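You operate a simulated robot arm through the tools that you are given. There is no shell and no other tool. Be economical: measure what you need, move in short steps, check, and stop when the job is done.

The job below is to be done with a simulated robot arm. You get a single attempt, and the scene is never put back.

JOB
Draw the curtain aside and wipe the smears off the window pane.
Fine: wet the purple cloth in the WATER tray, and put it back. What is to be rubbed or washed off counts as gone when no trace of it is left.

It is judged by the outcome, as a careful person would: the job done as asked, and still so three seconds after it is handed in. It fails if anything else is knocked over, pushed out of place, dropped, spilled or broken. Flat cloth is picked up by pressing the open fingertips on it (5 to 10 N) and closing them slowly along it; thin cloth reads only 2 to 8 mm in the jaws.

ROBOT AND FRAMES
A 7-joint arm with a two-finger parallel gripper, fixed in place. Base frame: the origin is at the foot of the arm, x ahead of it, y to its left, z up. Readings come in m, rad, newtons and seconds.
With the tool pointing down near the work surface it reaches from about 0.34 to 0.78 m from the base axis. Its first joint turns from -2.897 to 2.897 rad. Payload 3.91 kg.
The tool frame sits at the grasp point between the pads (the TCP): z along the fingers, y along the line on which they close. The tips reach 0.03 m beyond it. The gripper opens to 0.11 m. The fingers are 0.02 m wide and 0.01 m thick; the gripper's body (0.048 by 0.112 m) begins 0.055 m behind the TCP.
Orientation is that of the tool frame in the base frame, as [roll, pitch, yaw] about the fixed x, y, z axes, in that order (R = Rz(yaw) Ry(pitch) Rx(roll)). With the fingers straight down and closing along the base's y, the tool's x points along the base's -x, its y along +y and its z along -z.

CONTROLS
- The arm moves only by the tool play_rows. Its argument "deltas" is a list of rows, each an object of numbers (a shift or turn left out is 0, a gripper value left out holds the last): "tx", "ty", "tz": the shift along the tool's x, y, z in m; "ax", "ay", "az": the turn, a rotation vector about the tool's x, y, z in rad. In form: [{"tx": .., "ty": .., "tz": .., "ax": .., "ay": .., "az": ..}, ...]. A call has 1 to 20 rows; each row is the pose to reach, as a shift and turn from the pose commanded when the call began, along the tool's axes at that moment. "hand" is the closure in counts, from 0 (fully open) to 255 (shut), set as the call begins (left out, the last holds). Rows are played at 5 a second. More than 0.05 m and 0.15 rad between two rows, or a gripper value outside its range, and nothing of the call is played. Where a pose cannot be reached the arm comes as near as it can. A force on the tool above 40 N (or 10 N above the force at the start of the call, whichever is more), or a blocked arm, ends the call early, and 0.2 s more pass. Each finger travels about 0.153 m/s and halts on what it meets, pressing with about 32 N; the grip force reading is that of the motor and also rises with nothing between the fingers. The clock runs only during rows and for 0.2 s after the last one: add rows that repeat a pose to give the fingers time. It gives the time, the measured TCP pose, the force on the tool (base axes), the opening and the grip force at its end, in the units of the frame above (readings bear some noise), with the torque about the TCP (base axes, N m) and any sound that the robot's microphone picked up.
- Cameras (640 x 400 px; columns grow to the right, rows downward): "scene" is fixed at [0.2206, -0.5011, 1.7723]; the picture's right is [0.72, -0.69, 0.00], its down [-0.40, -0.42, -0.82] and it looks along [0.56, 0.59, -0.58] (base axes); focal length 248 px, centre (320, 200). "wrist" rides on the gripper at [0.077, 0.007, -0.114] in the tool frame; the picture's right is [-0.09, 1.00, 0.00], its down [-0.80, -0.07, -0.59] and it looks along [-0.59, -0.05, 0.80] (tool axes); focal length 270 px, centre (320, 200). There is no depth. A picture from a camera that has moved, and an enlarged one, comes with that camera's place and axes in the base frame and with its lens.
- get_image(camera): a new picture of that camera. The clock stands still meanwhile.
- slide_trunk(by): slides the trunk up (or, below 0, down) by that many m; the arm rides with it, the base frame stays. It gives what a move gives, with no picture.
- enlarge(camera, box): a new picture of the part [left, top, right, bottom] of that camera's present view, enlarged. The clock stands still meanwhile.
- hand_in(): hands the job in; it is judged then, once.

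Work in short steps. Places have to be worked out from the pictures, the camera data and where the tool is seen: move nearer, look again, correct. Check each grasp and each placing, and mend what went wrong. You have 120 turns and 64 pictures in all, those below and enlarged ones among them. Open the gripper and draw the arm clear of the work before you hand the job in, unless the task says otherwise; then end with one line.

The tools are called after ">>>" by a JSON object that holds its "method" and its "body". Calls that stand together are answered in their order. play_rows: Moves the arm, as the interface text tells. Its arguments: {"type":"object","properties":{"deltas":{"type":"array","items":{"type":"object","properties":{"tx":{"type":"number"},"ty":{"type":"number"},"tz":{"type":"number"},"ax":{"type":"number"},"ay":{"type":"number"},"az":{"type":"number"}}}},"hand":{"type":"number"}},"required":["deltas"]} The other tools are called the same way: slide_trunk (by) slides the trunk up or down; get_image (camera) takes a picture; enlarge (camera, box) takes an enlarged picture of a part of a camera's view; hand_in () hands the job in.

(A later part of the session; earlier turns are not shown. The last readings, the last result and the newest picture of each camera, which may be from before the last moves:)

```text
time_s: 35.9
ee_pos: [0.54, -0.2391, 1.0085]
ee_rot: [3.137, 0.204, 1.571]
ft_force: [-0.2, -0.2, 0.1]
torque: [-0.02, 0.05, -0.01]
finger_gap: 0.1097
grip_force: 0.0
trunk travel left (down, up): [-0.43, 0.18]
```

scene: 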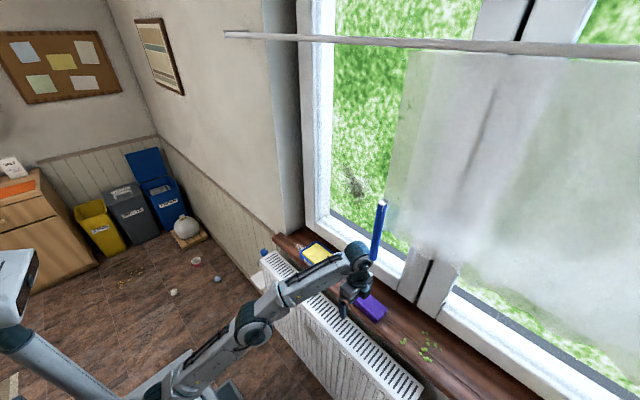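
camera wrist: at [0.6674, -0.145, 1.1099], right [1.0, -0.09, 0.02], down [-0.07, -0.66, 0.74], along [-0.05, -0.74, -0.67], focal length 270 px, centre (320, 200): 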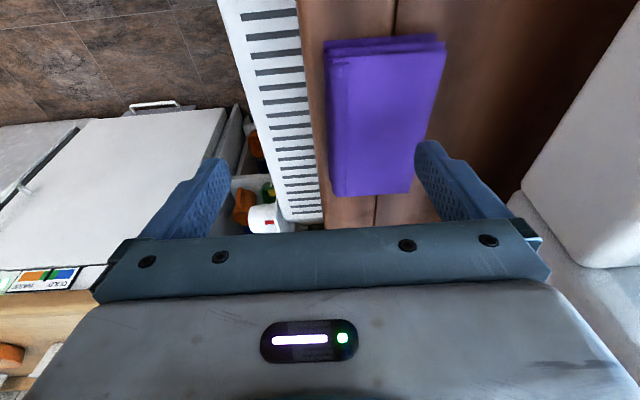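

Back at working height. Moving out over the pad centre (0.697, -0.25).

>>> {"method": "play_rows", "body": {"deltas": [{"ty": 0.04}, {"ty": 0.08}, {"ty": 0.12}, {"ty": 0.157, "tx": -0.004}, {"ty": 0.157, "tx": -0.004}]}}

>>> {"method": "get_image", "body": {"camera": "wrist"}}

>>> {"method": "enlarge", "body": {"camera": "scene", "box": [310, 190, 430, 340]}}

```text
time_s: 37.0
ee_pos: [0.6969, -0.2445, 1.0112]
ee_rot: [3.138, 0.203, 1.569]
ft_force: [0.3, 0.4, 0.0]
torque: [0.01, -0.03, -0.01]
finger_gap: 0.1099
grip_force: 0.0
trunk travel left (down, up): [-0.43, 0.18]
```

```text
26 pictures are left
camera wrist: at [0.7022, -0.1463, 1.1073], right [1.0, -0.09, 0.02], down [-0.07, -0.67, 0.74], along [-0.05, -0.74, -0.67], focal length 270 px, centre (320, 200)
```

wrist: 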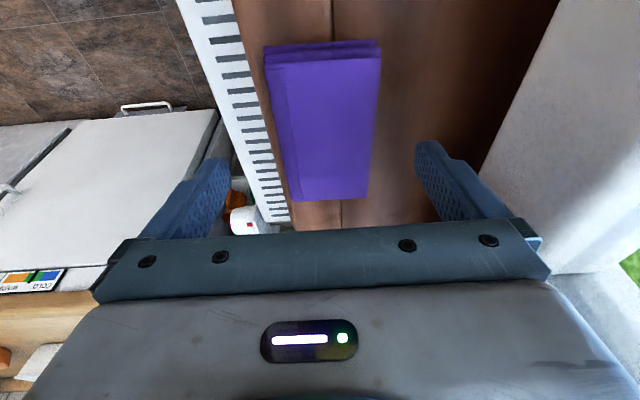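

```text
2.67 times, centred on (370, 265) of scene
camera zoom: at [0.2206, -0.5011, 1.7723], right [0.72, -0.69, 0.0], down [-0.4, -0.42, -0.82], along [0.56, 0.59, -0.58], focal length 660 px, centre (187, 27)
```

zoom: 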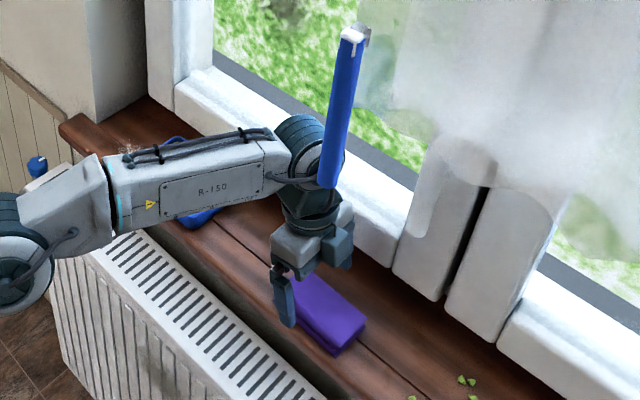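

Well centred over the pad and clear of the wand. Descending to about 9 mm above the sill.

>>> {"method": "play_rows", "body": {"deltas": [{"tx": 0.002, "tz": 0.01}, {"tx": 0.004, "tz": 0.02}, {"tx": 0.005, "tz": 0.026}, {"tx": 0.005, "tz": 0.026}]}}

>>> {"method": "get_image", "body": {"camera": "wrist"}}

>>> {"method": "enlarge", "body": {"camera": "scene", "box": [340, 250, 410, 330]}}

```text
time_s: 38.0
ee_pos: [0.6967, -0.2437, 0.9838]
ee_rot: [3.139, 0.202, 1.57]
ft_force: [-0.1, 0.5, 0.1]
torque: [-0.01, -0.01, 0.0]
finger_gap: 0.1099
grip_force: 0.1
trunk travel left (down, up): [-0.43, 0.18]
```

```text
24 pictures are left
camera wrist: at [0.7034, -0.1453, 1.0807], right [1.0, -0.09, 0.02], down [-0.07, -0.66, 0.74], along [-0.05, -0.74, -0.67], focal length 270 px, centre (320, 200)
```

wrist: 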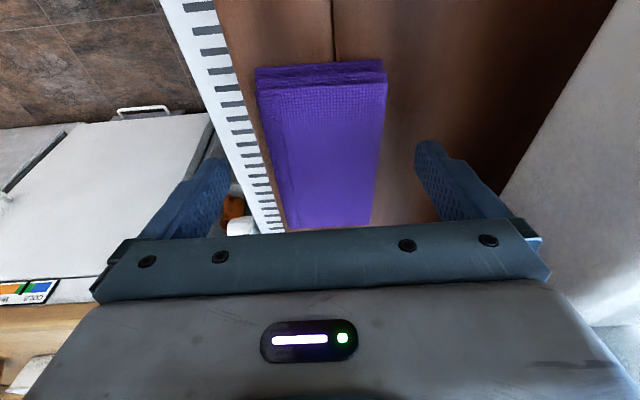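

```text
5.00 times, centred on (375, 290) of scene
camera zoom: at [0.2206, -0.5011, 1.7723], right [0.72, -0.69, 0.0], down [-0.4, -0.42, -0.82], along [0.56, 0.59, -0.58], focal length 1238 px, centre (45, -250)
```

zoom: 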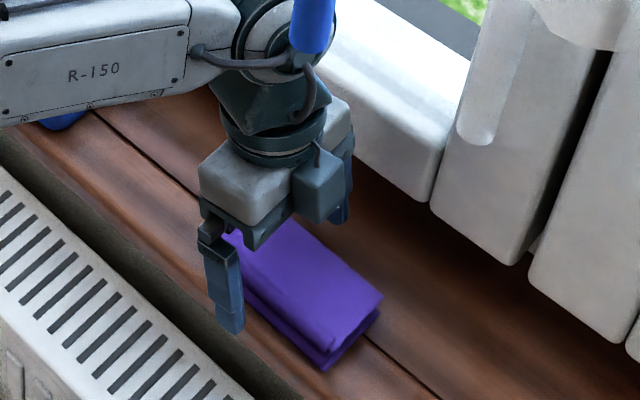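

Tips flank the pad. Closing partway first to see how it behaves.

>>> {"method": "play_rows", "body": {"deltas": [{"tx": 0}, {"tx": 0}, {"tx": 0}], "hand": 140}}

>>> {"method": "get_image", "body": {"camera": "wrist"}}

```text
time_s: 38.9
ee_pos: [0.6964, -0.2439, 0.9836]
ee_rot: [3.139, 0.203, 1.568]
ft_force: [-0.5, 0.0, -0.1]
torque: [-0.01, 0.01, 0.01]
finger_gap: 0.0638
grip_force: 32.0
trunk travel left (down, up): [-0.43, 0.18]
```

```text
22 pictures are left
camera wrist: at [0.7033, -0.1453, 1.0809], right [1.0, -0.09, 0.02], down [-0.07, -0.66, 0.74], along [-0.05, -0.74, -0.67], focal length 270 px, centre (320, 200)
```

wrist: 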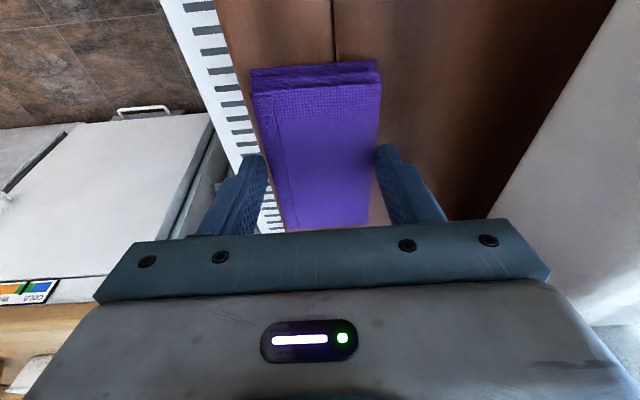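

It behaves as a rigid pad (64 mm gap, firm grip). Full grip, lift 3 cm, then slide toward +y away from the wand and up.

>>> {"method": "play_rows", "body": {"deltas": [{"tx": 0}, {"tx": -0.002, "tz": -0.01}, {"tx": -0.006, "tz": -0.03}, {"tx": 0.03, "tz": -0.045}, {"tx": 0.07, "tz": -0.06}, {"tx": 0.11, "tz": -0.07}], "hand": 255}}

>>> {"method": "get_image", "body": {"camera": "scene"}}

>>> {"method": "get_image", "body": {"camera": "wrist"}}

```text
time_s: 40.2
ee_pos: [0.6927, -0.1216, 1.0284]
ee_rot: [3.138, 0.204, 1.57]
ft_force: [0.8, -0.2, 0.2]
torque: [0.01, -0.01, -0.03]
finger_gap: 0.0639
grip_force: 32.2
trunk travel left (down, up): [-0.43, 0.18]
```

```text
21 pictures are left
```

scene: 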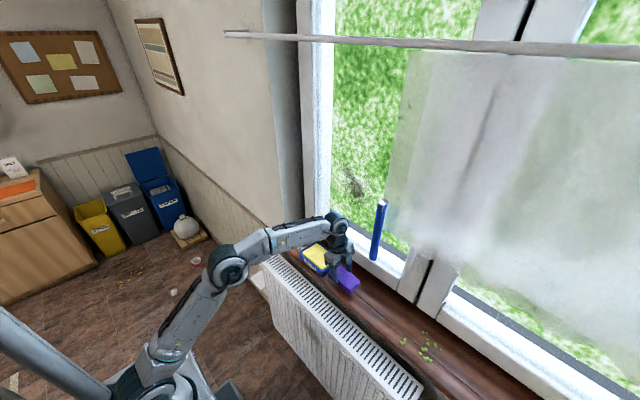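

```text
20 pictures are left
camera wrist: at [0.6993, -0.023, 1.1258], right [1.0, -0.09, 0.02], down [-0.07, -0.66, 0.74], along [-0.05, -0.74, -0.67], focal length 270 px, centre (320, 200)
```

wrist: 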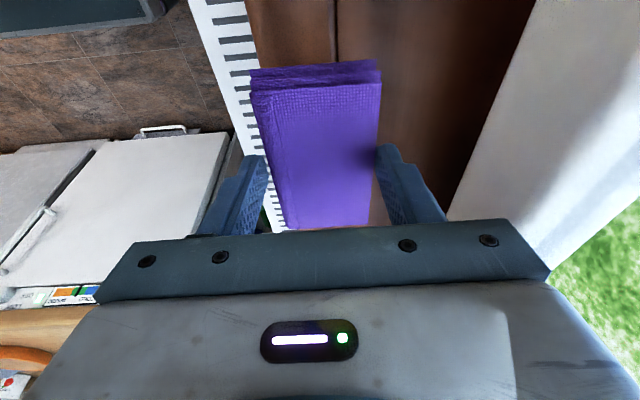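

The pad is held flat, bottom at z≈0.988. The tray centre is about (0.722, 0.033), rim z≈0.968. Moving over the tray.

>>> {"method": "play_rows", "body": {"deltas": [{"tx": 0.04, "ty": 0.007, "tz": -0.009}, {"tx": 0.08, "ty": 0.014, "tz": -0.017}, {"tx": 0.12, "ty": 0.022, "tz": -0.025}, {"tx": 0.16, "ty": 0.029, "tz": -0.033}, {"tx": 0.16, "ty": 0.029, "tz": -0.033}]}}

>>> {"method": "enlarge", "body": {"camera": "scene", "box": [280, 210, 370, 290]}}

>>> {"method": "get_image", "body": {"camera": "wrist"}}

```text
time_s: 41.5
ee_pos: [0.7229, 0.0426, 1.0334]
ee_rot: [3.138, 0.203, 1.568]
ft_force: [-0.4, -0.3, -0.3]
torque: [0.03, -0.03, -0.02]
finger_gap: 0.0641
grip_force: 32.2
trunk travel left (down, up): [-0.43, 0.18]
```

```text
5.00 times, centred on (325, 250) of scene
camera zoom: at [0.2206, -0.5011, 1.7723], right [0.72, -0.69, 0.0], down [-0.4, -0.42, -0.82], along [0.56, 0.59, -0.58], focal length 1238 px, centre (295, -50)
```

zoom: 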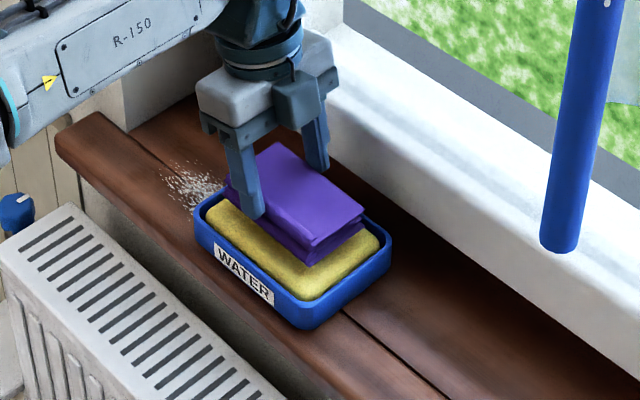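

```text
18 pictures are left
camera wrist: at [0.7292, 0.1407, 1.1302], right [1.0, -0.09, 0.02], down [-0.07, -0.66, 0.74], along [-0.05, -0.74, -0.67], focal length 270 px, centre (320, 200)
```

wrist: 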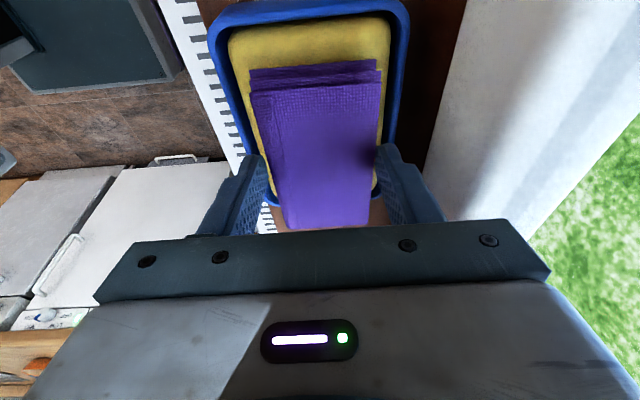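

Aligned over the yellow wet sponge in the tray. Descending gently, watching the force.

>>> {"method": "play_rows", "body": {"deltas": [{"tx": 0.001, "tz": 0.005}, {"tx": 0.002, "tz": 0.01}, {"tx": 0.003, "tz": 0.014}]}}

>>> {"method": "play_rows", "body": {"deltas": [{"tx": 0.0005, "tz": 0.003}, {"tx": 0.001, "tz": 0.005}]}}

```text
time_s: 42.2
ee_pos: [0.7243, 0.0411, 1.0198]
ee_rot: [3.133, 0.202, 1.569]
ft_force: [-0.3, 1.0, 15.7]
torque: [-0.13, 0.53, -0.1]
finger_gap: 0.0638
grip_force: 32.1
trunk travel left (down, up): [-0.43, 0.18]
```

```text
time_s: 42.9
ee_pos: [0.7259, 0.0407, 1.0195]
ee_rot: [3.123, 0.205, 1.567]
ft_force: [0.1, 0.6, 13.6]
torque: [0.0, 0.32, -0.06]
finger_gap: 0.064
grip_force: 31.9
trunk travel left (down, up): [-0.43, 0.18]
stopped in row 2: the force on the tool passed its limit at 41 N (the readings are from after the stop); the commanded pose is now the measured one
```

Contact made and pressed. Hold for a moment, then lift and check that the cloth shows wet.

>>> {"method": "play_rows", "body": {"deltas": [{"tx": 0}, {"tx": 0}, {"tx": 0}, {"tx": 0}, {"tx": 0}]}}

>>> {"method": "play_rows", "body": {"deltas": [{"tx": -0.005, "tz": -0.02}, {"tx": -0.01, "tz": -0.05}, {"tx": -0.02, "tz": -0.1}]}}

>>> {"method": "enlarge", "body": {"camera": "scene", "box": [270, 190, 370, 290]}}

```text
time_s: 44.1
ee_pos: [0.726, 0.0405, 1.0191]
ee_rot: [3.122, 0.204, 1.567]
ft_force: [4.1, 0.8, 27.6]
torque: [-0.14, -0.09, 0.05]
finger_gap: 0.0639
grip_force: 31.8
trunk travel left (down, up): [-0.43, 0.18]
```

```text
refused: row 3 steps farther than a row can; nothing moved
```

```text
4.00 times, centred on (320, 240) of scene
camera zoom: at [0.2206, -0.5011, 1.7723], right [0.72, -0.69, 0.0], down [-0.4, -0.42, -0.82], along [0.56, 0.59, -0.58], focal length 991 px, centre (320, 40)
```

zoom: 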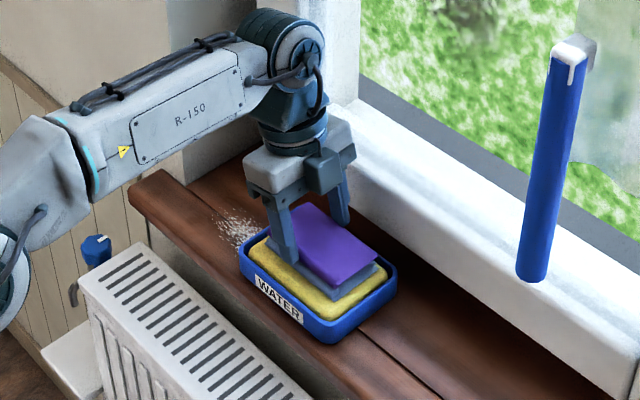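

The lower half of the pad turned a wet grey-blue, so it's wetted. Lift off and retreat to a spot with space to rotate the hand.

>>> {"method": "play_rows", "body": {"deltas": [{"tx": -0.004, "tz": -0.02}, {"tx": -0.012, "tz": -0.06}, {"tx": -0.02, "tz": -0.098}, {"tx": -0.024, "ty": -0.04, "tz": -0.12}, {"tx": -0.03, "ty": -0.08, "tz": -0.145}, {"tx": -0.036, "ty": -0.12, "tz": -0.176}, {"tx": -0.036, "ty": -0.16, "tz": -0.176}]}}

>>> {"method": "play_rows", "body": {"deltas": [{"ax": -0.14, "az": 0.0285}, {"ax": -0.28, "az": 0.057}, {"ax": -0.42, "az": 0.0855}, {"ax": -0.56, "az": 0.114}, {"ax": -0.7, "az": 0.1425}, {"ax": -0.84, "az": 0.171}, {"ax": -0.98, "az": 0.1995}, {"ax": -1.12, "az": 0.228}, {"ax": -1.26, "az": 0.2565}, {"ax": -1.4, "az": 0.285}, {"ax": -1.54, "az": 0.314}]}}

>>> {"method": "get_image", "body": {"camera": "scene"}}

```text
refused: row 6 steps farther than a row can; nothing moved
```

```text
time_s: 45.4
ee_pos: [0.7286, 0.0414, 1.0235]
ee_rot: [2.313, 0.139, 1.426]
ft_force: [2.6, 0.7, 15.5]
torque: [0.13, -0.03, -0.03]
finger_gap: 0.0656
grip_force: 32.0
trunk travel left (down, up): [-0.43, 0.18]
stopped in row 6: the force on the tool passed its limit at 42 N (the readings are from after the stop); the commanded pose is now the measured one
```

```text
16 pictures are left
```

scene: 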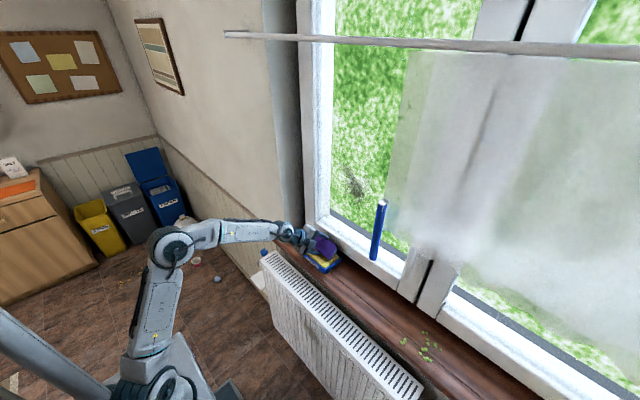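

My refused lift was followed by the rotation in place, so the pad tilted against the tray. I'll inspect before moving.

>>> {"method": "enlarge", "body": {"camera": "scene", "box": [270, 200, 370, 290]}}

```text
4.44 times, centred on (320, 245) of scene
camera zoom: at [0.2206, -0.5011, 1.7723], right [0.72, -0.69, 0.0], down [-0.4, -0.42, -0.82], along [0.56, 0.59, -0.58], focal length 1101 px, centre (320, 0)
```

zoom: 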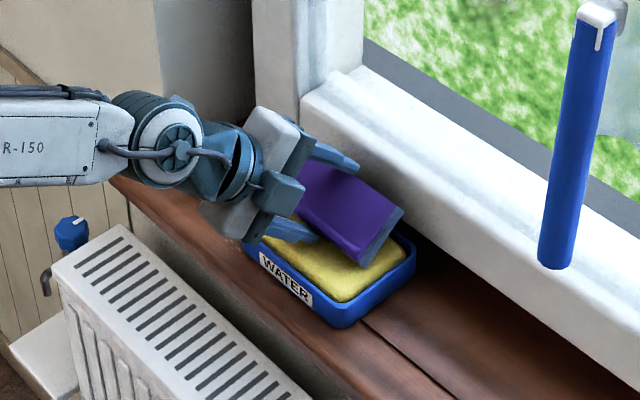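

The tray may have moved slightly in +x. I'll lift straight up first, then compare.

>>> {"method": "play_rows", "body": {"deltas": [{"tx": -0.003, "ty": 0.015, "tz": -0.013}, {"tx": -0.007, "ty": 0.036, "tz": -0.033}, {"tx": -0.012, "ty": 0.06, "tz": -0.056}, {"tx": -0.017, "ty": 0.088, "tz": -0.08}, {"tx": -0.021, "ty": 0.11, "tz": -0.1}]}}

>>> {"method": "enlarge", "body": {"camera": "scene", "box": [240, 200, 480, 400]}}

```text
time_s: 46.6
ee_pos: [0.7293, 0.0411, 1.1687]
ee_rot: [2.321, 0.14, 1.424]
ft_force: [-0.1, 0.4, 0.3]
torque: [-0.01, 0.03, 0.01]
finger_gap: 0.0654
grip_force: 32.0
trunk travel left (down, up): [-0.43, 0.18]
```

```text
2.00 times, centred on (360, 300) of scene
camera zoom: at [0.2206, -0.5011, 1.7723], right [0.72, -0.69, 0.0], down [-0.4, -0.42, -0.82], along [0.56, 0.59, -0.58], focal length 495 px, centre (240, 0)
```

zoom: 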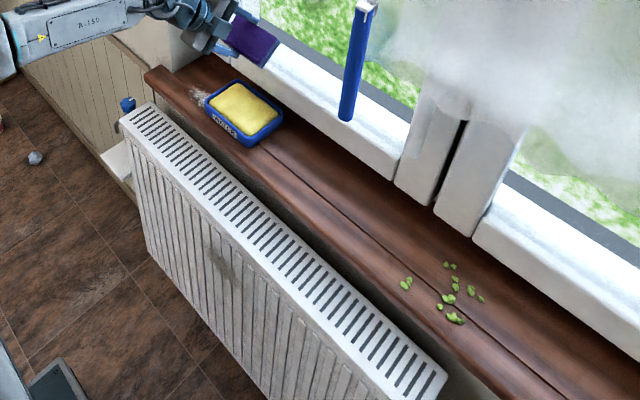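

The tray has shifted about 1.5 cm toward the window; I'll put that right later. Now back off and finish rotating the hand to face the pane.

>>> {"method": "play_rows", "body": {"deltas": [{"tx": -0.009, "tz": -0.045, "ax": -0.12, "az": 0.024}, {"tx": -0.018, "tz": -0.09, "ax": -0.24, "az": 0.048}, {"tx": -0.027, "tz": -0.13, "ax": -0.36, "az": 0.073}, {"tx": -0.03, "ty": -0.002, "tz": -0.146, "ax": -0.48, "az": 0.097}, {"tx": -0.03, "ty": -0.002, "tz": -0.146, "ax": -0.61, "az": 0.123}, {"tx": -0.03, "ty": -0.002, "tz": -0.146, "ax": -0.735, "az": 0.149}, {"tx": -0.03, "ty": -0.002, "tz": -0.146, "ax": -0.735, "az": 0.149}]}}

>>> {"method": "get_image", "body": {"camera": "wrist"}}

```text
time_s: 48.2
ee_pos: [0.6199, 0.0411, 1.2725]
ee_rot: [1.579, 0.005, 1.373]
ft_force: [0.4, -1.1, -0.2]
torque: [0.01, 0.04, 0.0]
finger_gap: 0.0653
grip_force: 32.1
trunk travel left (down, up): [-0.43, 0.18]
```

```text
13 pictures are left
camera wrist: at [0.5223, 0.1384, 1.2802], right [-0.01, -0.08, 1.0], down [-0.74, -0.67, -0.06], along [0.67, -0.74, -0.06], focal length 270 px, centre (320, 200)
```

wrist: 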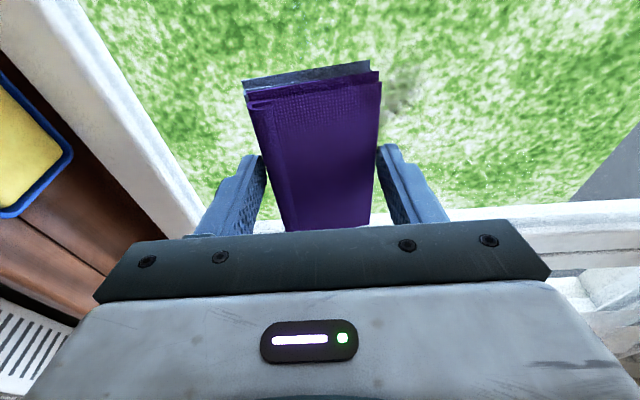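

The hand now faces the pane. Smears span about y −0.12…0.05, z 1.23–1.385. Approaching to ~1–2 cm short of the pane at the smear.

>>> {"method": "play_rows", "body": {"deltas": [{"tx": -0.006, "ty": 0.008, "tz": 0.042}, {"tx": -0.013, "ty": 0.015, "tz": 0.084}, {"tx": -0.02, "ty": 0.022, "tz": 0.126}, {"tx": -0.025, "ty": 0.03, "tz": 0.165}, {"tx": -0.025, "ty": 0.03, "tz": 0.165}]}}

>>> {"method": "get_image", "body": {"camera": "wrist"}}

```text
time_s: 49.4
ee_pos: [0.7752, -0.017, 1.2995]
ee_rot: [1.581, 0.002, 1.373]
ft_force: [-12.9, 0.8, -3.6]
torque: [-0.01, -0.22, -0.06]
finger_gap: 0.064
grip_force: 32.2
trunk travel left (down, up): [-0.43, 0.18]
```

```text
12 pictures are left
camera wrist: at [0.6783, 0.0825, 1.3078], right [-0.01, -0.08, 1.0], down [-0.74, -0.67, -0.06], along [0.67, -0.74, -0.06], focal length 270 px, centre (320, 200)
```

wrist: 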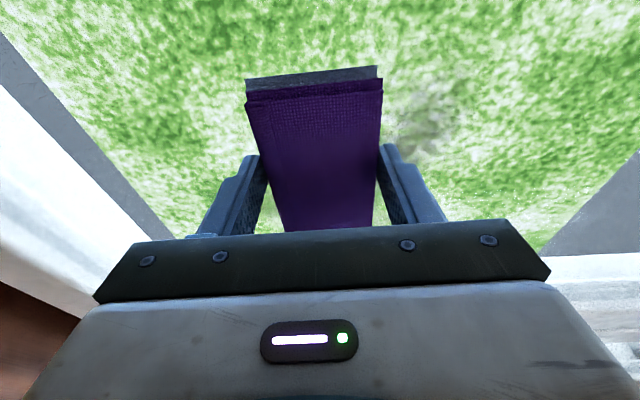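

Contact already (13 N; pane face x≈0.816), and the pad lies flat against it. Sweeping up and down in vertical strokes, shifting sideways between them.

>>> {"method": "play_rows", "body": {"deltas": [{"ty": 0.03}, {"ty": 0.06}, {"ty": 0.09}, {"ty": 0.12}, {"ty": 0.08}, {"ty": 0.04}, {"ty": 0.0}, {"ty": -0.04}, {"ty": -0.08}, {"ty": -0.11}, {"ty": -0.11, "tx": -0.039, "tz": 0.0078}, {"ty": -0.07, "tx": -0.039, "tz": 0.0078}, {"ty": -0.03, "tx": -0.039, "tz": 0.0078}, {"ty": 0.01, "tx": -0.039, "tz": 0.0078}, {"ty": 0.05, "tx": -0.039, "tz": 0.0078}, {"ty": 0.09, "tx": -0.039, "tz": 0.0078}, {"ty": 0.12, "tx": -0.039, "tz": 0.0078}]}}

```text
time_s: 53.0
ee_pos: [0.7766, -0.0547, 1.4209]
ee_rot: [1.578, 0.006, 1.374]
ft_force: [-7.1, 0.2, -2.5]
torque: [-0.02, -0.18, -0.07]
finger_gap: 0.064
grip_force: 32.0
trunk travel left (down, up): [-0.43, 0.18]
```

Force stays steady at 7–13 N. Next strokes farther toward −y, then a second pass over the middle and +y side.

>>> {"method": "play_rows", "body": {"deltas": [{"tx": -0.039, "tz": 0.0088}, {"tx": -0.039, "tz": 0.009, "ty": -0.04}, {"tx": -0.039, "tz": 0.009, "ty": -0.08}, {"tx": -0.039, "tz": 0.009, "ty": -0.12}, {"tx": -0.039, "tz": 0.009, "ty": -0.16}, {"tx": -0.039, "tz": 0.009, "ty": -0.2}, {"tx": -0.039, "tz": 0.009, "ty": -0.23}, {"tx": 0.0, "tz": 0.001, "ty": -0.23}, {"tx": 0.04, "tz": -0.007, "ty": -0.23}, {"tx": 0.07, "tz": -0.013, "ty": -0.23}, {"tx": 0.07, "tz": -0.013, "ty": -0.19}, {"tx": 0.07, "tz": -0.013, "ty": -0.15}, {"tx": 0.07, "tz": -0.013, "ty": -0.11}, {"tx": 0.07, "tz": -0.013, "ty": -0.07}, {"tx": 0.07, "tz": -0.013, "ty": -0.03}, {"tx": 0.07, "tz": -0.013, "ty": 0.0}]}}

>>> {"method": "play_rows", "body": {"deltas": [{"tz": -0.03}, {"tz": -0.07}, {"tz": -0.11}, {"tz": -0.15}, {"tz": -0.19}]}}

>>> {"method": "get_image", "body": {"camera": "wrist"}}

>>> {"method": "enlarge", "body": {"camera": "scene", "box": [300, 100, 420, 260]}}

```text
time_s: 56.4
ee_pos: [0.7775, 0.0157, 1.4225]
ee_rot: [1.58, 0.005, 1.372]
ft_force: [-11.4, -0.5, -4.6]
torque: [-0.05, 0.2, 0.45]
finger_gap: 0.0635
grip_force: 31.8
trunk travel left (down, up): [-0.43, 0.18]
```

```text
time_s: 57.6
ee_pos: [0.5896, 0.0551, 1.4213]
ee_rot: [1.58, 0.004, 1.371]
ft_force: [0.2, -0.8, 0.4]
torque: [0.01, 0.04, -0.03]
finger_gap: 0.0639
grip_force: 31.8
trunk travel left (down, up): [-0.43, 0.18]
```

```text
11 pictures are left
camera wrist: at [0.4916, 0.1535, 1.4295], right [-0.01, -0.08, 1.0], down [-0.74, -0.67, -0.06], along [0.67, -0.74, -0.06], focal length 270 px, centre (320, 200)
```

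wrist: 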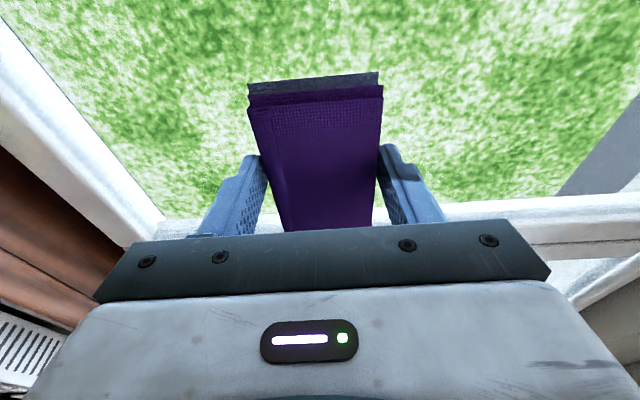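

```text
2.50 times, centred on (360, 180) of scene
camera zoom: at [0.2206, -0.5011, 1.7723], right [0.72, -0.69, 0.0], down [-0.4, -0.42, -0.82], along [0.56, 0.59, -0.58], focal length 619 px, centre (220, 250)
```

zoom: 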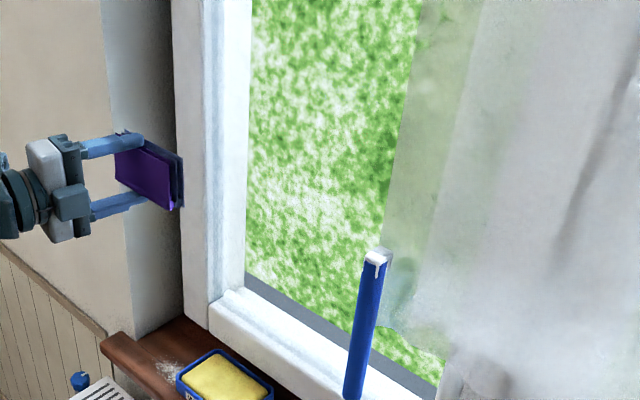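

The smear is gone in both views. I'll verify again once the hand is out of the way. Now rotate the hand back to vertical while lowering.

>>> {"method": "play_rows", "body": {"deltas": [{"ty": -0.02, "ax": 0.14, "az": -0.0285}, {"ty": -0.04, "ax": 0.28, "az": -0.057}, {"ty": -0.06, "ax": 0.42, "az": -0.0855}, {"ty": -0.08, "ax": 0.56, "az": -0.114}, {"ty": -0.1, "ax": 0.7, "az": -0.1425}, {"ty": -0.12, "ax": 0.84, "az": -0.171}, {"ty": -0.14, "ax": 0.98, "az": -0.1995}, {"ty": -0.16, "ax": 1.12, "az": -0.228}, {"ty": -0.18, "ax": 1.26, "az": -0.2565}, {"ty": -0.2, "ax": 1.4, "az": -0.285}, {"ty": -0.22, "ax": 1.54, "az": -0.314}, {"ty": -0.22, "ax": 1.54, "az": -0.314}]}}

```text
time_s: 60.2
ee_pos: [0.5931, 0.0498, 1.2017]
ee_rot: [-3.126, 0.202, 1.577]
ft_force: [0.5, -0.2, -0.6]
torque: [-0.02, 0.03, 0.0]
finger_gap: 0.0636
grip_force: 31.7
trunk travel left (down, up): [-0.43, 0.18]
```

Vertical again with the pad firmly held. To put the tray back I'll press the pad lightly on the sponge and drag it ~1.5 cm toward −x; first move above it.

>>> {"method": "play_rows", "body": {"deltas": [{"tx": 0.004, "ty": 0.036, "tz": 0.03}, {"tx": 0.01, "ty": 0.072, "tz": 0.065}, {"tx": 0.016, "ty": 0.108, "tz": 0.1}, {"tx": 0.022, "ty": 0.144, "tz": 0.13}, {"tx": 0.024, "ty": 0.144, "tz": 0.155}, {"tx": 0.024, "ty": 0.144, "tz": 0.155}]}}

>>> {"method": "enlarge", "body": {"camera": "scene", "box": [280, 210, 370, 290]}}

```text
refused: row 2 steps farther than a row can; nothing moved
```

```text
5.00 times, centred on (325, 250) of scene
camera zoom: at [0.2206, -0.5011, 1.7723], right [0.72, -0.69, 0.0], down [-0.4, -0.42, -0.82], along [0.56, 0.59, -0.58], focal length 1238 px, centre (295, -50)
```

zoom: 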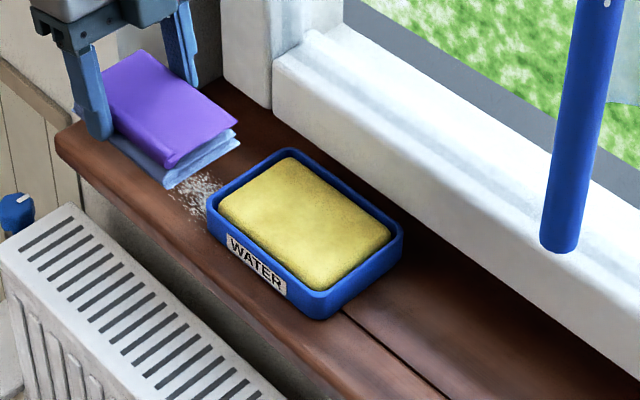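

Compared with the pre-dunk view, the tray moved ≈1.8 cm in +x. Moving above it with smaller steps.

>>> {"method": "play_rows", "body": {"deltas": [{"tx": 0.004, "ty": 0.03, "tz": 0.025}, {"tx": 0.008, "ty": 0.06, "tz": 0.05}, {"tx": 0.012, "ty": 0.09, "tz": 0.08}, {"tx": 0.016, "ty": 0.12, "tz": 0.11}, {"tx": 0.022, "ty": 0.144, "tz": 0.135}, {"tx": 0.024, "ty": 0.144, "tz": 0.155}, {"tx": 0.024, "ty": 0.144, "tz": 0.155}]}}

```text
time_s: 61.8
ee_pos: [0.7349, 0.0438, 1.0437]
ee_rot: [-3.127, 0.204, 1.577]
ft_force: [-0.3, 0.1, -0.1]
torque: [0.0, 0.0, 0.0]
finger_gap: 0.0638
grip_force: 32.1
trunk travel left (down, up): [-0.43, 0.18]
```

Descending to contact with the sponge.

>>> {"method": "play_rows", "body": {"deltas": [{"tx": 0.002, "tz": 0.01}, {"tx": 0.004, "tz": 0.02}, {"tx": 0.0045, "tz": 0.0225}, {"tx": 0.0045, "tz": 0.0225}]}}

```text
time_s: 62.8
ee_pos: [0.7428, 0.0457, 1.0237]
ee_rot: [-3.127, 0.205, 1.575]
ft_force: [0.2, 0.1, -1.0]
torque: [0.01, -0.02, -0.02]
finger_gap: 0.0635
grip_force: 32.0
out of reach, approached as far as the arm can: row 1, 2, 3, 4
trunk travel left (down, up): [-0.43, 0.18]
```

Near the reach limit; shift 1.3 cm back and then press.

>>> {"method": "play_rows", "body": {"deltas": [{"ty": -0.013}, {"ty": -0.013, "tx": 0.0006, "tz": 0.003}, {"ty": -0.013, "tx": 0.0012, "tz": 0.006}, {"ty": -0.013, "tx": 0.0012, "tz": 0.006}]}}

```text
time_s: 63.8
ee_pos: [0.7431, 0.0491, 1.0207]
ee_rot: [-3.128, 0.202, 1.576]
ft_force: [0.5, -0.1, 0.8]
torque: [0.01, -0.01, -0.01]
finger_gap: 0.0637
grip_force: 32.1
out of reach, approached as far as the arm can: row 1, 2, 3, 4
trunk travel left (down, up): [-0.43, 0.18]
```

The arm isn't following here; I'll move up and back to recover a good posture.

>>> {"method": "play_rows", "body": {"deltas": [{"tx": -0.004, "tz": -0.02, "ty": -0.01}, {"tx": -0.008, "tz": -0.04, "ty": -0.03}]}}

```text
time_s: 64.4
ee_pos: [0.7258, 0.0506, 1.0679]
ee_rot: [-3.128, 0.205, 1.577]
ft_force: [0.4, 0.3, -1.1]
torque: [0.02, -0.01, 0.0]
finger_gap: 0.064
grip_force: 32.0
out of reach, approached as far as the arm can: row 2
trunk travel left (down, up): [-0.43, 0.18]
```

>>> {"method": "play_rows", "body": {"deltas": [{"ty": -0.04, "tz": -0.01}, {"ty": -0.08, "tz": -0.03}, {"ty": -0.12, "tz": -0.05}, {"ty": -0.12, "tz": -0.05}]}}

>>> {"method": "get_image", "body": {"camera": "scene"}}

```text
time_s: 65.4
ee_pos: [0.708, 0.0597, 1.1089]
ee_rot: [-3.13, 0.204, 1.577]
ft_force: [0.0, 0.1, -0.5]
torque: [0.0, 0.02, 0.01]
finger_gap: 0.0639
grip_force: 31.9
out of reach, approached as far as the arm can: row 1, 2, 3, 4
trunk travel left (down, up): [-0.43, 0.18]
```

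```text
8 pictures are left
```

scene: 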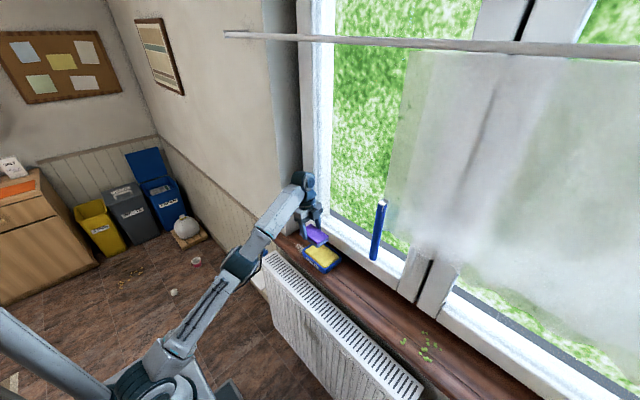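

The elbow has dropped, so the forearm points steeply upward and pins the wrist joint. Raising the trunk should relax that.

>>> {"method": "slide_trunk", "body": {"by": 0.15}}

>>> {"method": "play_rows", "body": {"deltas": [{"ty": -0.03}, {"ty": -0.06}, {"ty": -0.1}, {"ty": -0.14}, {"ty": -0.14}]}}

```text
time_s: 67.2
ee_pos: [0.7078, 0.0604, 1.2581]
ee_rot: [-3.128, 0.202, 1.576]
ft_force: [-0.2, 0.2, 0.0]
torque: [0.03, -0.01, 0.0]
finger_gap: 0.0638
grip_force: 32.0
trunk travel left (down, up): [-0.58, 0.03]
```

```text
time_s: 68.4
ee_pos: [0.5661, 0.063, 1.2598]
ee_rot: [-3.127, 0.203, 1.576]
ft_force: [0.0, 0.1, -1.2]
torque: [0.0, 0.0, -0.03]
finger_gap: 0.0638
grip_force: 32.2
trunk travel left (down, up): [-0.58, 0.03]
```

Tracks well now. Descend, then go over the tray again.

>>> {"method": "play_rows", "body": {"deltas": [{"tx": 0.008, "tz": 0.04}, {"tx": 0.016, "tz": 0.08}, {"tx": 0.024, "tz": 0.12}, {"tx": 0.032, "tz": 0.16}, {"tx": 0.036, "tz": 0.18}]}}

>>> {"method": "play_rows", "body": {"deltas": [{"ty": 0.03}, {"ty": 0.07}, {"ty": 0.11, "tx": -0.008}, {"ty": 0.15, "tx": -0.014, "tz": 0.01}, {"ty": 0.172, "tx": -0.014, "tz": 0.035}, {"ty": 0.172, "tx": -0.014, "tz": 0.035}]}}

```text
time_s: 69.6
ee_pos: [0.5675, 0.0603, 1.0749]
ee_rot: [-3.13, 0.202, 1.576]
ft_force: [-0.6, 0.2, -1.2]
torque: [0.02, -0.01, -0.01]
finger_gap: 0.0638
grip_force: 31.7
trunk travel left (down, up): [-0.58, 0.03]
```

```text
time_s: 71.0
ee_pos: [0.7369, 0.0383, 1.0414]
ee_rot: [-3.13, 0.204, 1.576]
ft_force: [0.5, 1.0, -0.1]
torque: [0.01, 0.0, 0.03]
finger_gap: 0.0634
grip_force: 31.7
trunk travel left (down, up): [-0.58, 0.03]
```

On target. Descending to contact.

>>> {"method": "play_rows", "body": {"deltas": [{"tx": 0.002, "tz": 0.01}, {"tx": 0.004, "tz": 0.019}, {"tx": 0.0044, "tz": 0.0215}, {"tx": 0.0044, "tz": 0.0215}]}}

```text
time_s: 72.0
ee_pos: [0.7375, 0.0385, 1.0207]
ee_rot: [-3.129, 0.203, 1.575]
ft_force: [-0.2, -0.7, 0.2]
torque: [0.03, 0.01, 0.04]
finger_gap: 0.0636
grip_force: 32.2
trunk travel left (down, up): [-0.58, 0.03]
```

No contact yet; creep down 2 mm, then 2 mm more.

>>> {"method": "play_rows", "body": {"deltas": [{"tx": 0.0002, "tz": 0.001}, {"tx": 0.0004, "tz": 0.002}]}}

>>> {"method": "play_rows", "body": {"deltas": [{"tx": 0.0002, "tz": 0.001}, {"tx": 0.0003, "tz": 0.0015}]}}

```text
time_s: 72.6
ee_pos: [0.7367, 0.0382, 1.0182]
ee_rot: [-3.129, 0.203, 1.577]
ft_force: [-1.2, 0.5, 0.4]
torque: [0.03, -0.02, -0.02]
finger_gap: 0.0642
grip_force: 31.8
trunk travel left (down, up): [-0.58, 0.03]
```

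```text
time_s: 73.2
ee_pos: [0.7359, 0.0373, 1.0162]
ee_rot: [-3.13, 0.202, 1.576]
ft_force: [0.5, 0.1, -0.2]
torque: [0.0, -0.01, 0.01]
finger_gap: 0.0636
grip_force: 32.0
trunk travel left (down, up): [-0.58, 0.03]
```

>>> {"method": "play_rows", "body": {"deltas": [{"tx": 0.0002, "tz": 0.001}, {"tx": 0.0004, "tz": 0.002}]}}

>>> {"method": "play_rows", "body": {"deltas": [{"tx": 0.0002, "tz": 0.001}, {"tx": 0.0004, "tz": 0.002}]}}

>>> {"method": "enlarge", "body": {"camera": "scene", "box": [280, 210, 370, 290]}}

```text
time_s: 73.8
ee_pos: [0.7358, 0.0399, 1.0145]
ee_rot: [-3.13, 0.202, 1.575]
ft_force: [0.3, -0.2, -0.5]
torque: [0.04, 0.03, -0.01]
finger_gap: 0.0637
grip_force: 32.0
trunk travel left (down, up): [-0.58, 0.03]
```

```text
time_s: 74.4
ee_pos: [0.735, 0.0388, 1.0132]
ee_rot: [-3.13, 0.201, 1.576]
ft_force: [0.0, 0.3, 0.4]
torque: [0.0, 0.0, -0.02]
finger_gap: 0.0638
grip_force: 31.8
trunk travel left (down, up): [-0.58, 0.03]
```

```text
5.00 times, centred on (325, 250) of scene
camera zoom: at [0.2206, -0.5011, 1.7723], right [0.72, -0.69, 0.0], down [-0.4, -0.42, -0.82], along [0.56, 0.59, -0.58], focal length 1238 px, centre (295, -50)
```

zoom: 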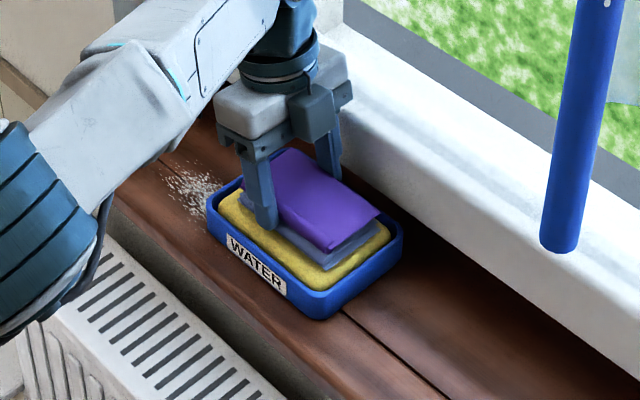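

Nearly touching. Continue down in small steps.

>>> {"method": "play_rows", "body": {"deltas": [{"tx": 0.0002, "tz": 0.001}, {"tx": 0.0004, "tz": 0.002}]}}

>>> {"method": "play_rows", "body": {"deltas": [{"tx": 0.0002, "tz": 0.001}, {"tx": 0.0003, "tz": 0.0015}]}}

```text
time_s: 75.0
ee_pos: [0.737, 0.0389, 1.0113]
ee_rot: [-3.128, 0.203, 1.576]
ft_force: [0.5, 0.0, 0.3]
torque: [0.02, 0.02, 0.02]
finger_gap: 0.0637
grip_force: 32.2
trunk travel left (down, up): [-0.58, 0.03]
```

```text
time_s: 75.6
ee_pos: [0.7361, 0.0392, 1.0106]
ee_rot: [-3.128, 0.203, 1.576]
ft_force: [-0.2, -0.3, -0.7]
torque: [0.0, -0.01, 0.01]
finger_gap: 0.0638
grip_force: 31.6
trunk travel left (down, up): [-0.58, 0.03]
```

>>> {"method": "play_rows", "body": {"deltas": [{"tx": 0.0002, "tz": 0.001}, {"tx": 0.0004, "tz": 0.002}]}}

>>> {"method": "play_rows", "body": {"deltas": [{"tx": 0.0002, "tz": 0.001}, {"tx": 0.0003, "tz": 0.0015}]}}

```text
time_s: 76.2
ee_pos: [0.7379, 0.0374, 1.0097]
ee_rot: [-3.13, 0.201, 1.575]
ft_force: [0.9, -0.6, 9.6]
torque: [0.36, -0.33, -0.07]
finger_gap: 0.0637
grip_force: 31.8
trunk travel left (down, up): [-0.58, 0.03]
```

```text
time_s: 76.8
ee_pos: [0.7364, 0.0392, 1.009]
ee_rot: [-3.135, 0.202, 1.573]
ft_force: [4.5, 1.7, 18.8]
torque: [0.8, -0.56, -0.11]
finger_gap: 0.0637
grip_force: 31.7
trunk travel left (down, up): [-0.58, 0.03]
```

Pressing at ~19 N. Now drag −x by 1.8 cm slowly.

>>> {"method": "play_rows", "body": {"deltas": [{"ty": -0.003}, {"ty": -0.006}, {"ty": -0.009}, {"ty": -0.012}, {"ty": -0.015}, {"ty": -0.018}]}}

>>> {"method": "enlarge", "body": {"camera": "scene", "box": [280, 210, 370, 290]}}

```text
time_s: 78.2
ee_pos: [0.7175, 0.0367, 1.0087]
ee_rot: [-3.132, 0.205, 1.574]
ft_force: [11.2, -1.1, 25.9]
torque: [-0.2, -0.85, 0.09]
finger_gap: 0.0636
grip_force: 32.1
trunk travel left (down, up): [-0.58, 0.03]
```

```text
5.00 times, centred on (325, 250) of scene
camera zoom: at [0.2206, -0.5011, 1.7723], right [0.72, -0.69, 0.0], down [-0.4, -0.42, -0.82], along [0.56, 0.59, -0.58], focal length 1238 px, centre (295, -50)
```

zoom: 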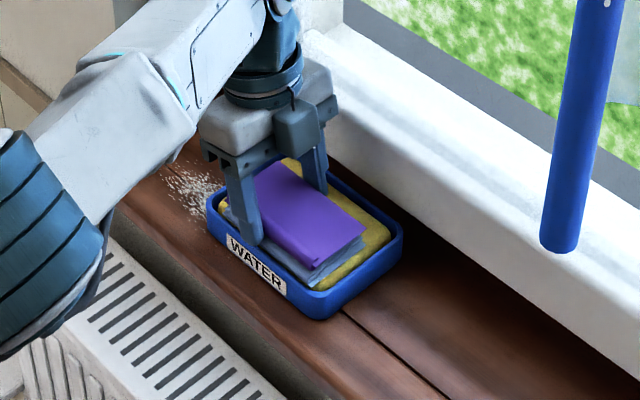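

The pad just slipped on the sponge and the tray stayed put. I'll return the cloth first, then reposition the tray by straddling it. Lift and move toward the cloth's original place.

>>> {"method": "play_rows", "body": {"deltas": [{"tx": -0.004, "tz": -0.02}, {"tx": -0.007, "tz": -0.035}, {"tx": -0.046, "tz": -0.027}, {"tx": -0.085, "tz": -0.019, "ty": -0.005}, {"tx": -0.124, "tz": -0.011, "ty": -0.01}, {"tx": -0.163, "tz": -0.003, "ty": -0.015}, {"tx": -0.202, "tz": 0.005, "ty": -0.02}, {"tx": -0.241, "tz": 0.013, "ty": -0.021}, {"tx": -0.282, "tz": 0.021, "ty": -0.021}, {"tx": -0.282, "tz": 0.021, "ty": -0.021}]}}

```text
time_s: 80.4
ee_pos: [0.7007, -0.2399, 1.0421]
ee_rot: [-3.13, 0.205, 1.577]
ft_force: [0.4, 0.4, 0.0]
torque: [0.01, -0.02, 0.0]
finger_gap: 0.0637
grip_force: 32.1
trunk travel left (down, up): [-0.58, 0.03]
```

Over the original spot. Descend most of the way, then check with the scene camera.

>>> {"method": "play_rows", "body": {"deltas": [{"ty": -0.004, "tx": -0.002, "tz": 0.015}, {"ty": -0.004, "tx": 0.002, "tz": 0.035}, {"ty": -0.004, "tx": 0.006, "tz": 0.05}, {"ty": -0.004, "tx": 0.0075, "tz": 0.058}, {"ty": -0.004, "tx": 0.0075, "tz": 0.058}]}}

>>> {"method": "enlarge", "body": {"camera": "scene", "box": [330, 250, 420, 340]}}

```text
time_s: 81.6
ee_pos: [0.6956, -0.2463, 0.9855]
ee_rot: [-3.129, 0.204, 1.577]
ft_force: [0.3, -0.6, 0.1]
torque: [-0.01, -0.01, -0.02]
finger_gap: 0.0636
grip_force: 32.3
trunk travel left (down, up): [-0.58, 0.03]
```

```text
4.44 times, centred on (375, 295) of scene
camera zoom: at [0.2206, -0.5011, 1.7723], right [0.72, -0.69, 0.0], down [-0.4, -0.42, -0.82], along [0.56, 0.59, -0.58], focal length 1101 px, centre (76, -222)
```

zoom: 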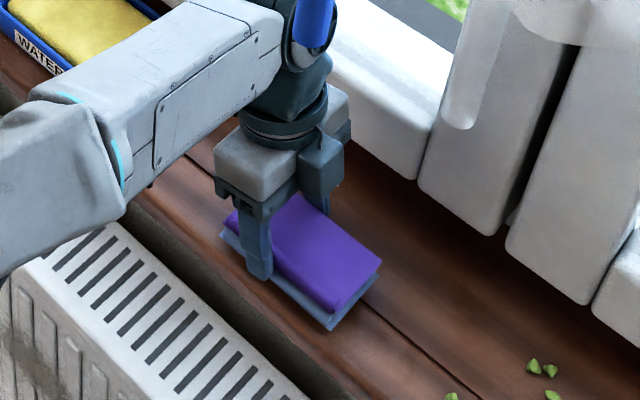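

Just above the sill. Creep down to contact.

>>> {"method": "play_rows", "body": {"deltas": [{"tx": 0.0006, "tz": 0.003}, {"tx": 0.001, "tz": 0.005}, {"tx": 0.001, "tz": 0.005}]}}

>>> {"method": "play_rows", "body": {"deltas": [{"tx": 0.0003, "tz": 0.0015}, {"tx": 0.0006, "tz": 0.003}]}}

```text
time_s: 82.4
ee_pos: [0.6947, -0.247, 0.9784]
ee_rot: [-3.13, 0.2, 1.576]
ft_force: [0.0, 0.7, 0.0]
torque: [0.04, 0.0, -0.03]
finger_gap: 0.0639
grip_force: 31.8
trunk travel left (down, up): [-0.58, 0.03]
```

```text
time_s: 83.0
ee_pos: [0.6937, -0.2462, 0.9763]
ee_rot: [-3.129, 0.202, 1.577]
ft_force: [-0.4, -0.9, -0.2]
torque: [0.02, 0.01, -0.04]
finger_gap: 0.0636
grip_force: 32.0
trunk travel left (down, up): [-0.58, 0.03]
```

>>> {"method": "play_rows", "body": {"deltas": [{"tx": 0.0003, "tz": 0.0015}, {"tx": 0.0005, "tz": 0.0025}]}}

>>> {"method": "play_rows", "body": {"deltas": [{"tx": 0.0003, "tz": 0.001}, {"tx": 0.0004, "tz": 0.002}]}}

```text
time_s: 83.6
ee_pos: [0.6935, -0.2462, 0.9745]
ee_rot: [-3.13, 0.204, 1.576]
ft_force: [-0.3, -0.7, -0.3]
torque: [0.01, 0.02, -0.01]
finger_gap: 0.0638
grip_force: 31.7
trunk travel left (down, up): [-0.58, 0.03]
```

```text
time_s: 84.2
ee_pos: [0.6939, -0.2471, 0.9742]
ee_rot: [-3.131, 0.205, 1.575]
ft_force: [2.3, -0.6, 5.8]
torque: [0.08, -0.25, -0.02]
finger_gap: 0.0639
grip_force: 31.9
trunk travel left (down, up): [-0.58, 0.03]
```

Contact at 6 N. Open, then rise straight up.

>>> {"method": "play_rows", "body": {"deltas": [{"tx": -0.0002, "tz": -0.001}, {"tx": -0.0002, "tz": -0.001}, {"tx": -0.0002, "tz": -0.001}], "hand": 0}}

>>> {"method": "play_rows", "body": {"deltas": [{"tx": -0.003, "tz": -0.015}, {"tx": -0.006, "tz": -0.03}, {"tx": -0.01, "tz": -0.05}, {"tx": 0.025, "tz": -0.06}, {"tx": 0.07, "tz": -0.07}]}}

>>> {"method": "enlarge", "body": {"camera": "scene", "box": [240, 200, 480, 400]}}

```text
time_s: 85.0
ee_pos: [0.6924, -0.2448, 0.9731]
ee_rot: [-3.128, 0.202, 1.576]
ft_force: [-0.2, 0.1, 0.4]
torque: [-0.03, -0.02, -0.01]
finger_gap: 0.1099
grip_force: 0.1
trunk travel left (down, up): [-0.58, 0.03]
```

```text
time_s: 86.2
ee_pos: [0.6922, -0.1641, 1.0309]
ee_rot: [-3.129, 0.204, 1.575]
ft_force: [-0.5, -0.3, -0.1]
torque: [-0.01, -0.01, 0.0]
finger_gap: 0.11
grip_force: 0.2
trunk travel left (down, up): [-0.58, 0.03]
```

```text
2.00 times, centred on (360, 300) of scene
camera zoom: at [0.2206, -0.5011, 1.7723], right [0.72, -0.69, 0.0], down [-0.4, -0.42, -0.82], along [0.56, 0.59, -0.58], focal length 495 px, centre (240, 0)
```

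zoom: 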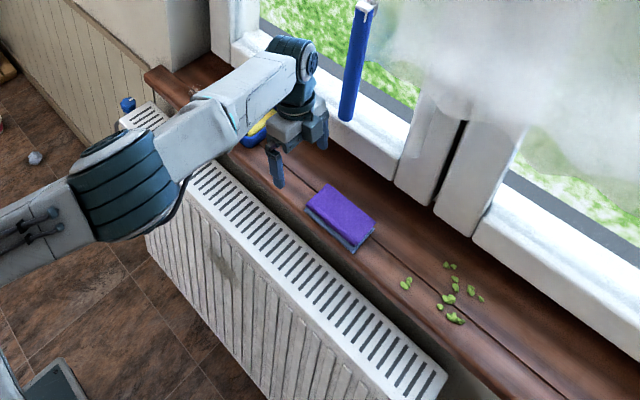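

The cloth is back exactly where it was. Now position the open hand, vertical, above the tray and look.

>>> {"method": "play_rows", "body": {"deltas": [{"tx": 0.04, "ty": 0.01, "tz": -0.014, "ay": 0.05}, {"tx": 0.08, "ty": 0.02, "tz": -0.028, "ay": 0.1}, {"tx": 0.12, "ty": 0.03, "tz": -0.042, "ay": 0.15}, {"tx": 0.16, "ty": 0.04, "tz": -0.056, "ay": 0.2}, {"tx": 0.194, "ty": 0.045, "tz": -0.06, "ay": 0.2}, {"tx": 0.194, "ty": 0.045, "tz": -0.06, "ay": 0.2}]}}

>>> {"method": "get_image", "body": {"camera": "wrist"}}

```text
time_s: 87.6
ee_pos: [0.7382, 0.0327, 1.0458]
ee_rot: [-3.13, 0.002, 1.571]
ft_force: [-22.1, -22.6, 4.3]
torque: [-0.03, -0.14, -1.14]
finger_gap: 0.0988
grip_force: 0.1
trunk travel left (down, up): [-0.58, 0.03]
```

```text
3 pictures are left
camera wrist: at [0.746, 0.111, 1.1602], right [1.0, -0.09, -0.01], down [-0.06, -0.8, 0.6], along [-0.06, -0.59, -0.8], focal length 270 px, centre (320, 200)
```

wrist: 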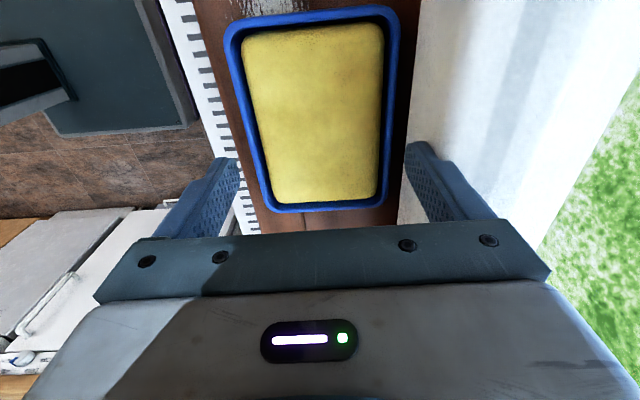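

The back finger is touching the window rail (≈0.797), and the tray's back edge is only ~1 cm from it, so straddling isn't possible. Back off at once and close the fingers.

>>> {"method": "play_rows", "body": {"deltas": [{"ty": -0.01, "tz": -0.005}, {"ty": -0.02, "tz": -0.01}, {"ty": -0.02, "tz": -0.01}]}}

>>> {"method": "play_rows", "body": {"deltas": [{"tx": 0}, {"tx": 0}, {"tx": 0}, {"tx": 0}], "hand": 255}}

```text
time_s: 88.4
ee_pos: [0.7201, 0.0391, 1.0547]
ee_rot: [-3.129, 0.003, 1.573]
ft_force: [0.1, -0.4, 0.2]
torque: [-0.02, 0.01, 0.02]
finger_gap: 0.11
grip_force: 0.1
trunk travel left (down, up): [-0.58, 0.03]
```

```text
time_s: 89.4
ee_pos: [0.7204, 0.0386, 1.0543]
ee_rot: [-3.129, 0.004, 1.573]
ft_force: [-0.2, 0.6, -1.0]
torque: [0.03, 0.0, 0.02]
finger_gap: 0.0
grip_force: 31.9
trunk travel left (down, up): [-0.58, 0.03]
```

Press the closed fingertips on the sponge centre: descend close, then creep.

>>> {"method": "play_rows", "body": {"deltas": [{"ty": 0.015}, {"ty": 0.015, "tz": 0.02}, {"ty": 0.015, "tz": 0.038}, {"ty": 0.015, "tz": 0.042}, {"ty": 0.015, "tz": 0.042}]}}

>>> {"method": "play_rows", "body": {"deltas": [{"tz": 0.0015}, {"tz": 0.003}]}}

```text
time_s: 90.6
ee_pos: [0.7354, 0.0395, 1.0123]
ee_rot: [-3.13, 0.003, 1.573]
ft_force: [0.2, -0.1, 0.5]
torque: [-0.03, -0.01, -0.02]
finger_gap: 0.0
grip_force: 31.5
trunk travel left (down, up): [-0.58, 0.03]
```

```text
time_s: 91.2
ee_pos: [0.7335, 0.0375, 1.0112]
ee_rot: [-3.129, 0.004, 1.572]
ft_force: [-0.4, 0.9, -0.8]
torque: [0.0, 0.01, 0.02]
finger_gap: 0.0002
grip_force: 32.3
trunk travel left (down, up): [-0.58, 0.03]
```

>>> {"method": "play_rows", "body": {"deltas": [{"tz": 0.0015}, {"tz": 0.003}]}}

>>> {"method": "play_rows", "body": {"deltas": [{"tz": 0.001}, {"tz": 0.002}]}}

```text
time_s: 91.8
ee_pos: [0.7339, 0.0386, 1.007]
ee_rot: [-3.13, 0.003, 1.572]
ft_force: [0.4, 1.0, -0.8]
torque: [0.0, 0.02, -0.02]
finger_gap: 0.0
grip_force: 31.6
trunk travel left (down, up): [-0.58, 0.03]
```

```text
time_s: 92.4
ee_pos: [0.7343, 0.0394, 1.007]
ee_rot: [-3.129, 0.004, 1.572]
ft_force: [0.0, 0.5, -0.4]
torque: [0.01, 0.03, -0.02]
finger_gap: 0.0
grip_force: 32.1
trunk travel left (down, up): [-0.58, 0.03]
```

Still no contact; continue creeping.

>>> {"method": "play_rows", "body": {"deltas": [{"tz": 0.0015}, {"tz": 0.003}]}}

>>> {"method": "play_rows", "body": {"deltas": [{"tz": 0.001}, {"tz": 0.002}]}}

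```text
time_s: 93.0
ee_pos: [0.7333, 0.038, 1.0042]
ee_rot: [-3.129, 0.003, 1.573]
ft_force: [-0.3, 0.3, -0.3]
torque: [0.0, 0.01, -0.04]
finger_gap: 0.0
grip_force: 32.2
trunk travel left (down, up): [-0.58, 0.03]
```

```text
time_s: 93.6
ee_pos: [0.7324, 0.0372, 1.0021]
ee_rot: [-3.129, 0.003, 1.572]
ft_force: [0.6, -0.5, 0.6]
torque: [0.01, 0.0, 0.01]
finger_gap: 0.0
grip_force: 32.2
trunk travel left (down, up): [-0.58, 0.03]
```

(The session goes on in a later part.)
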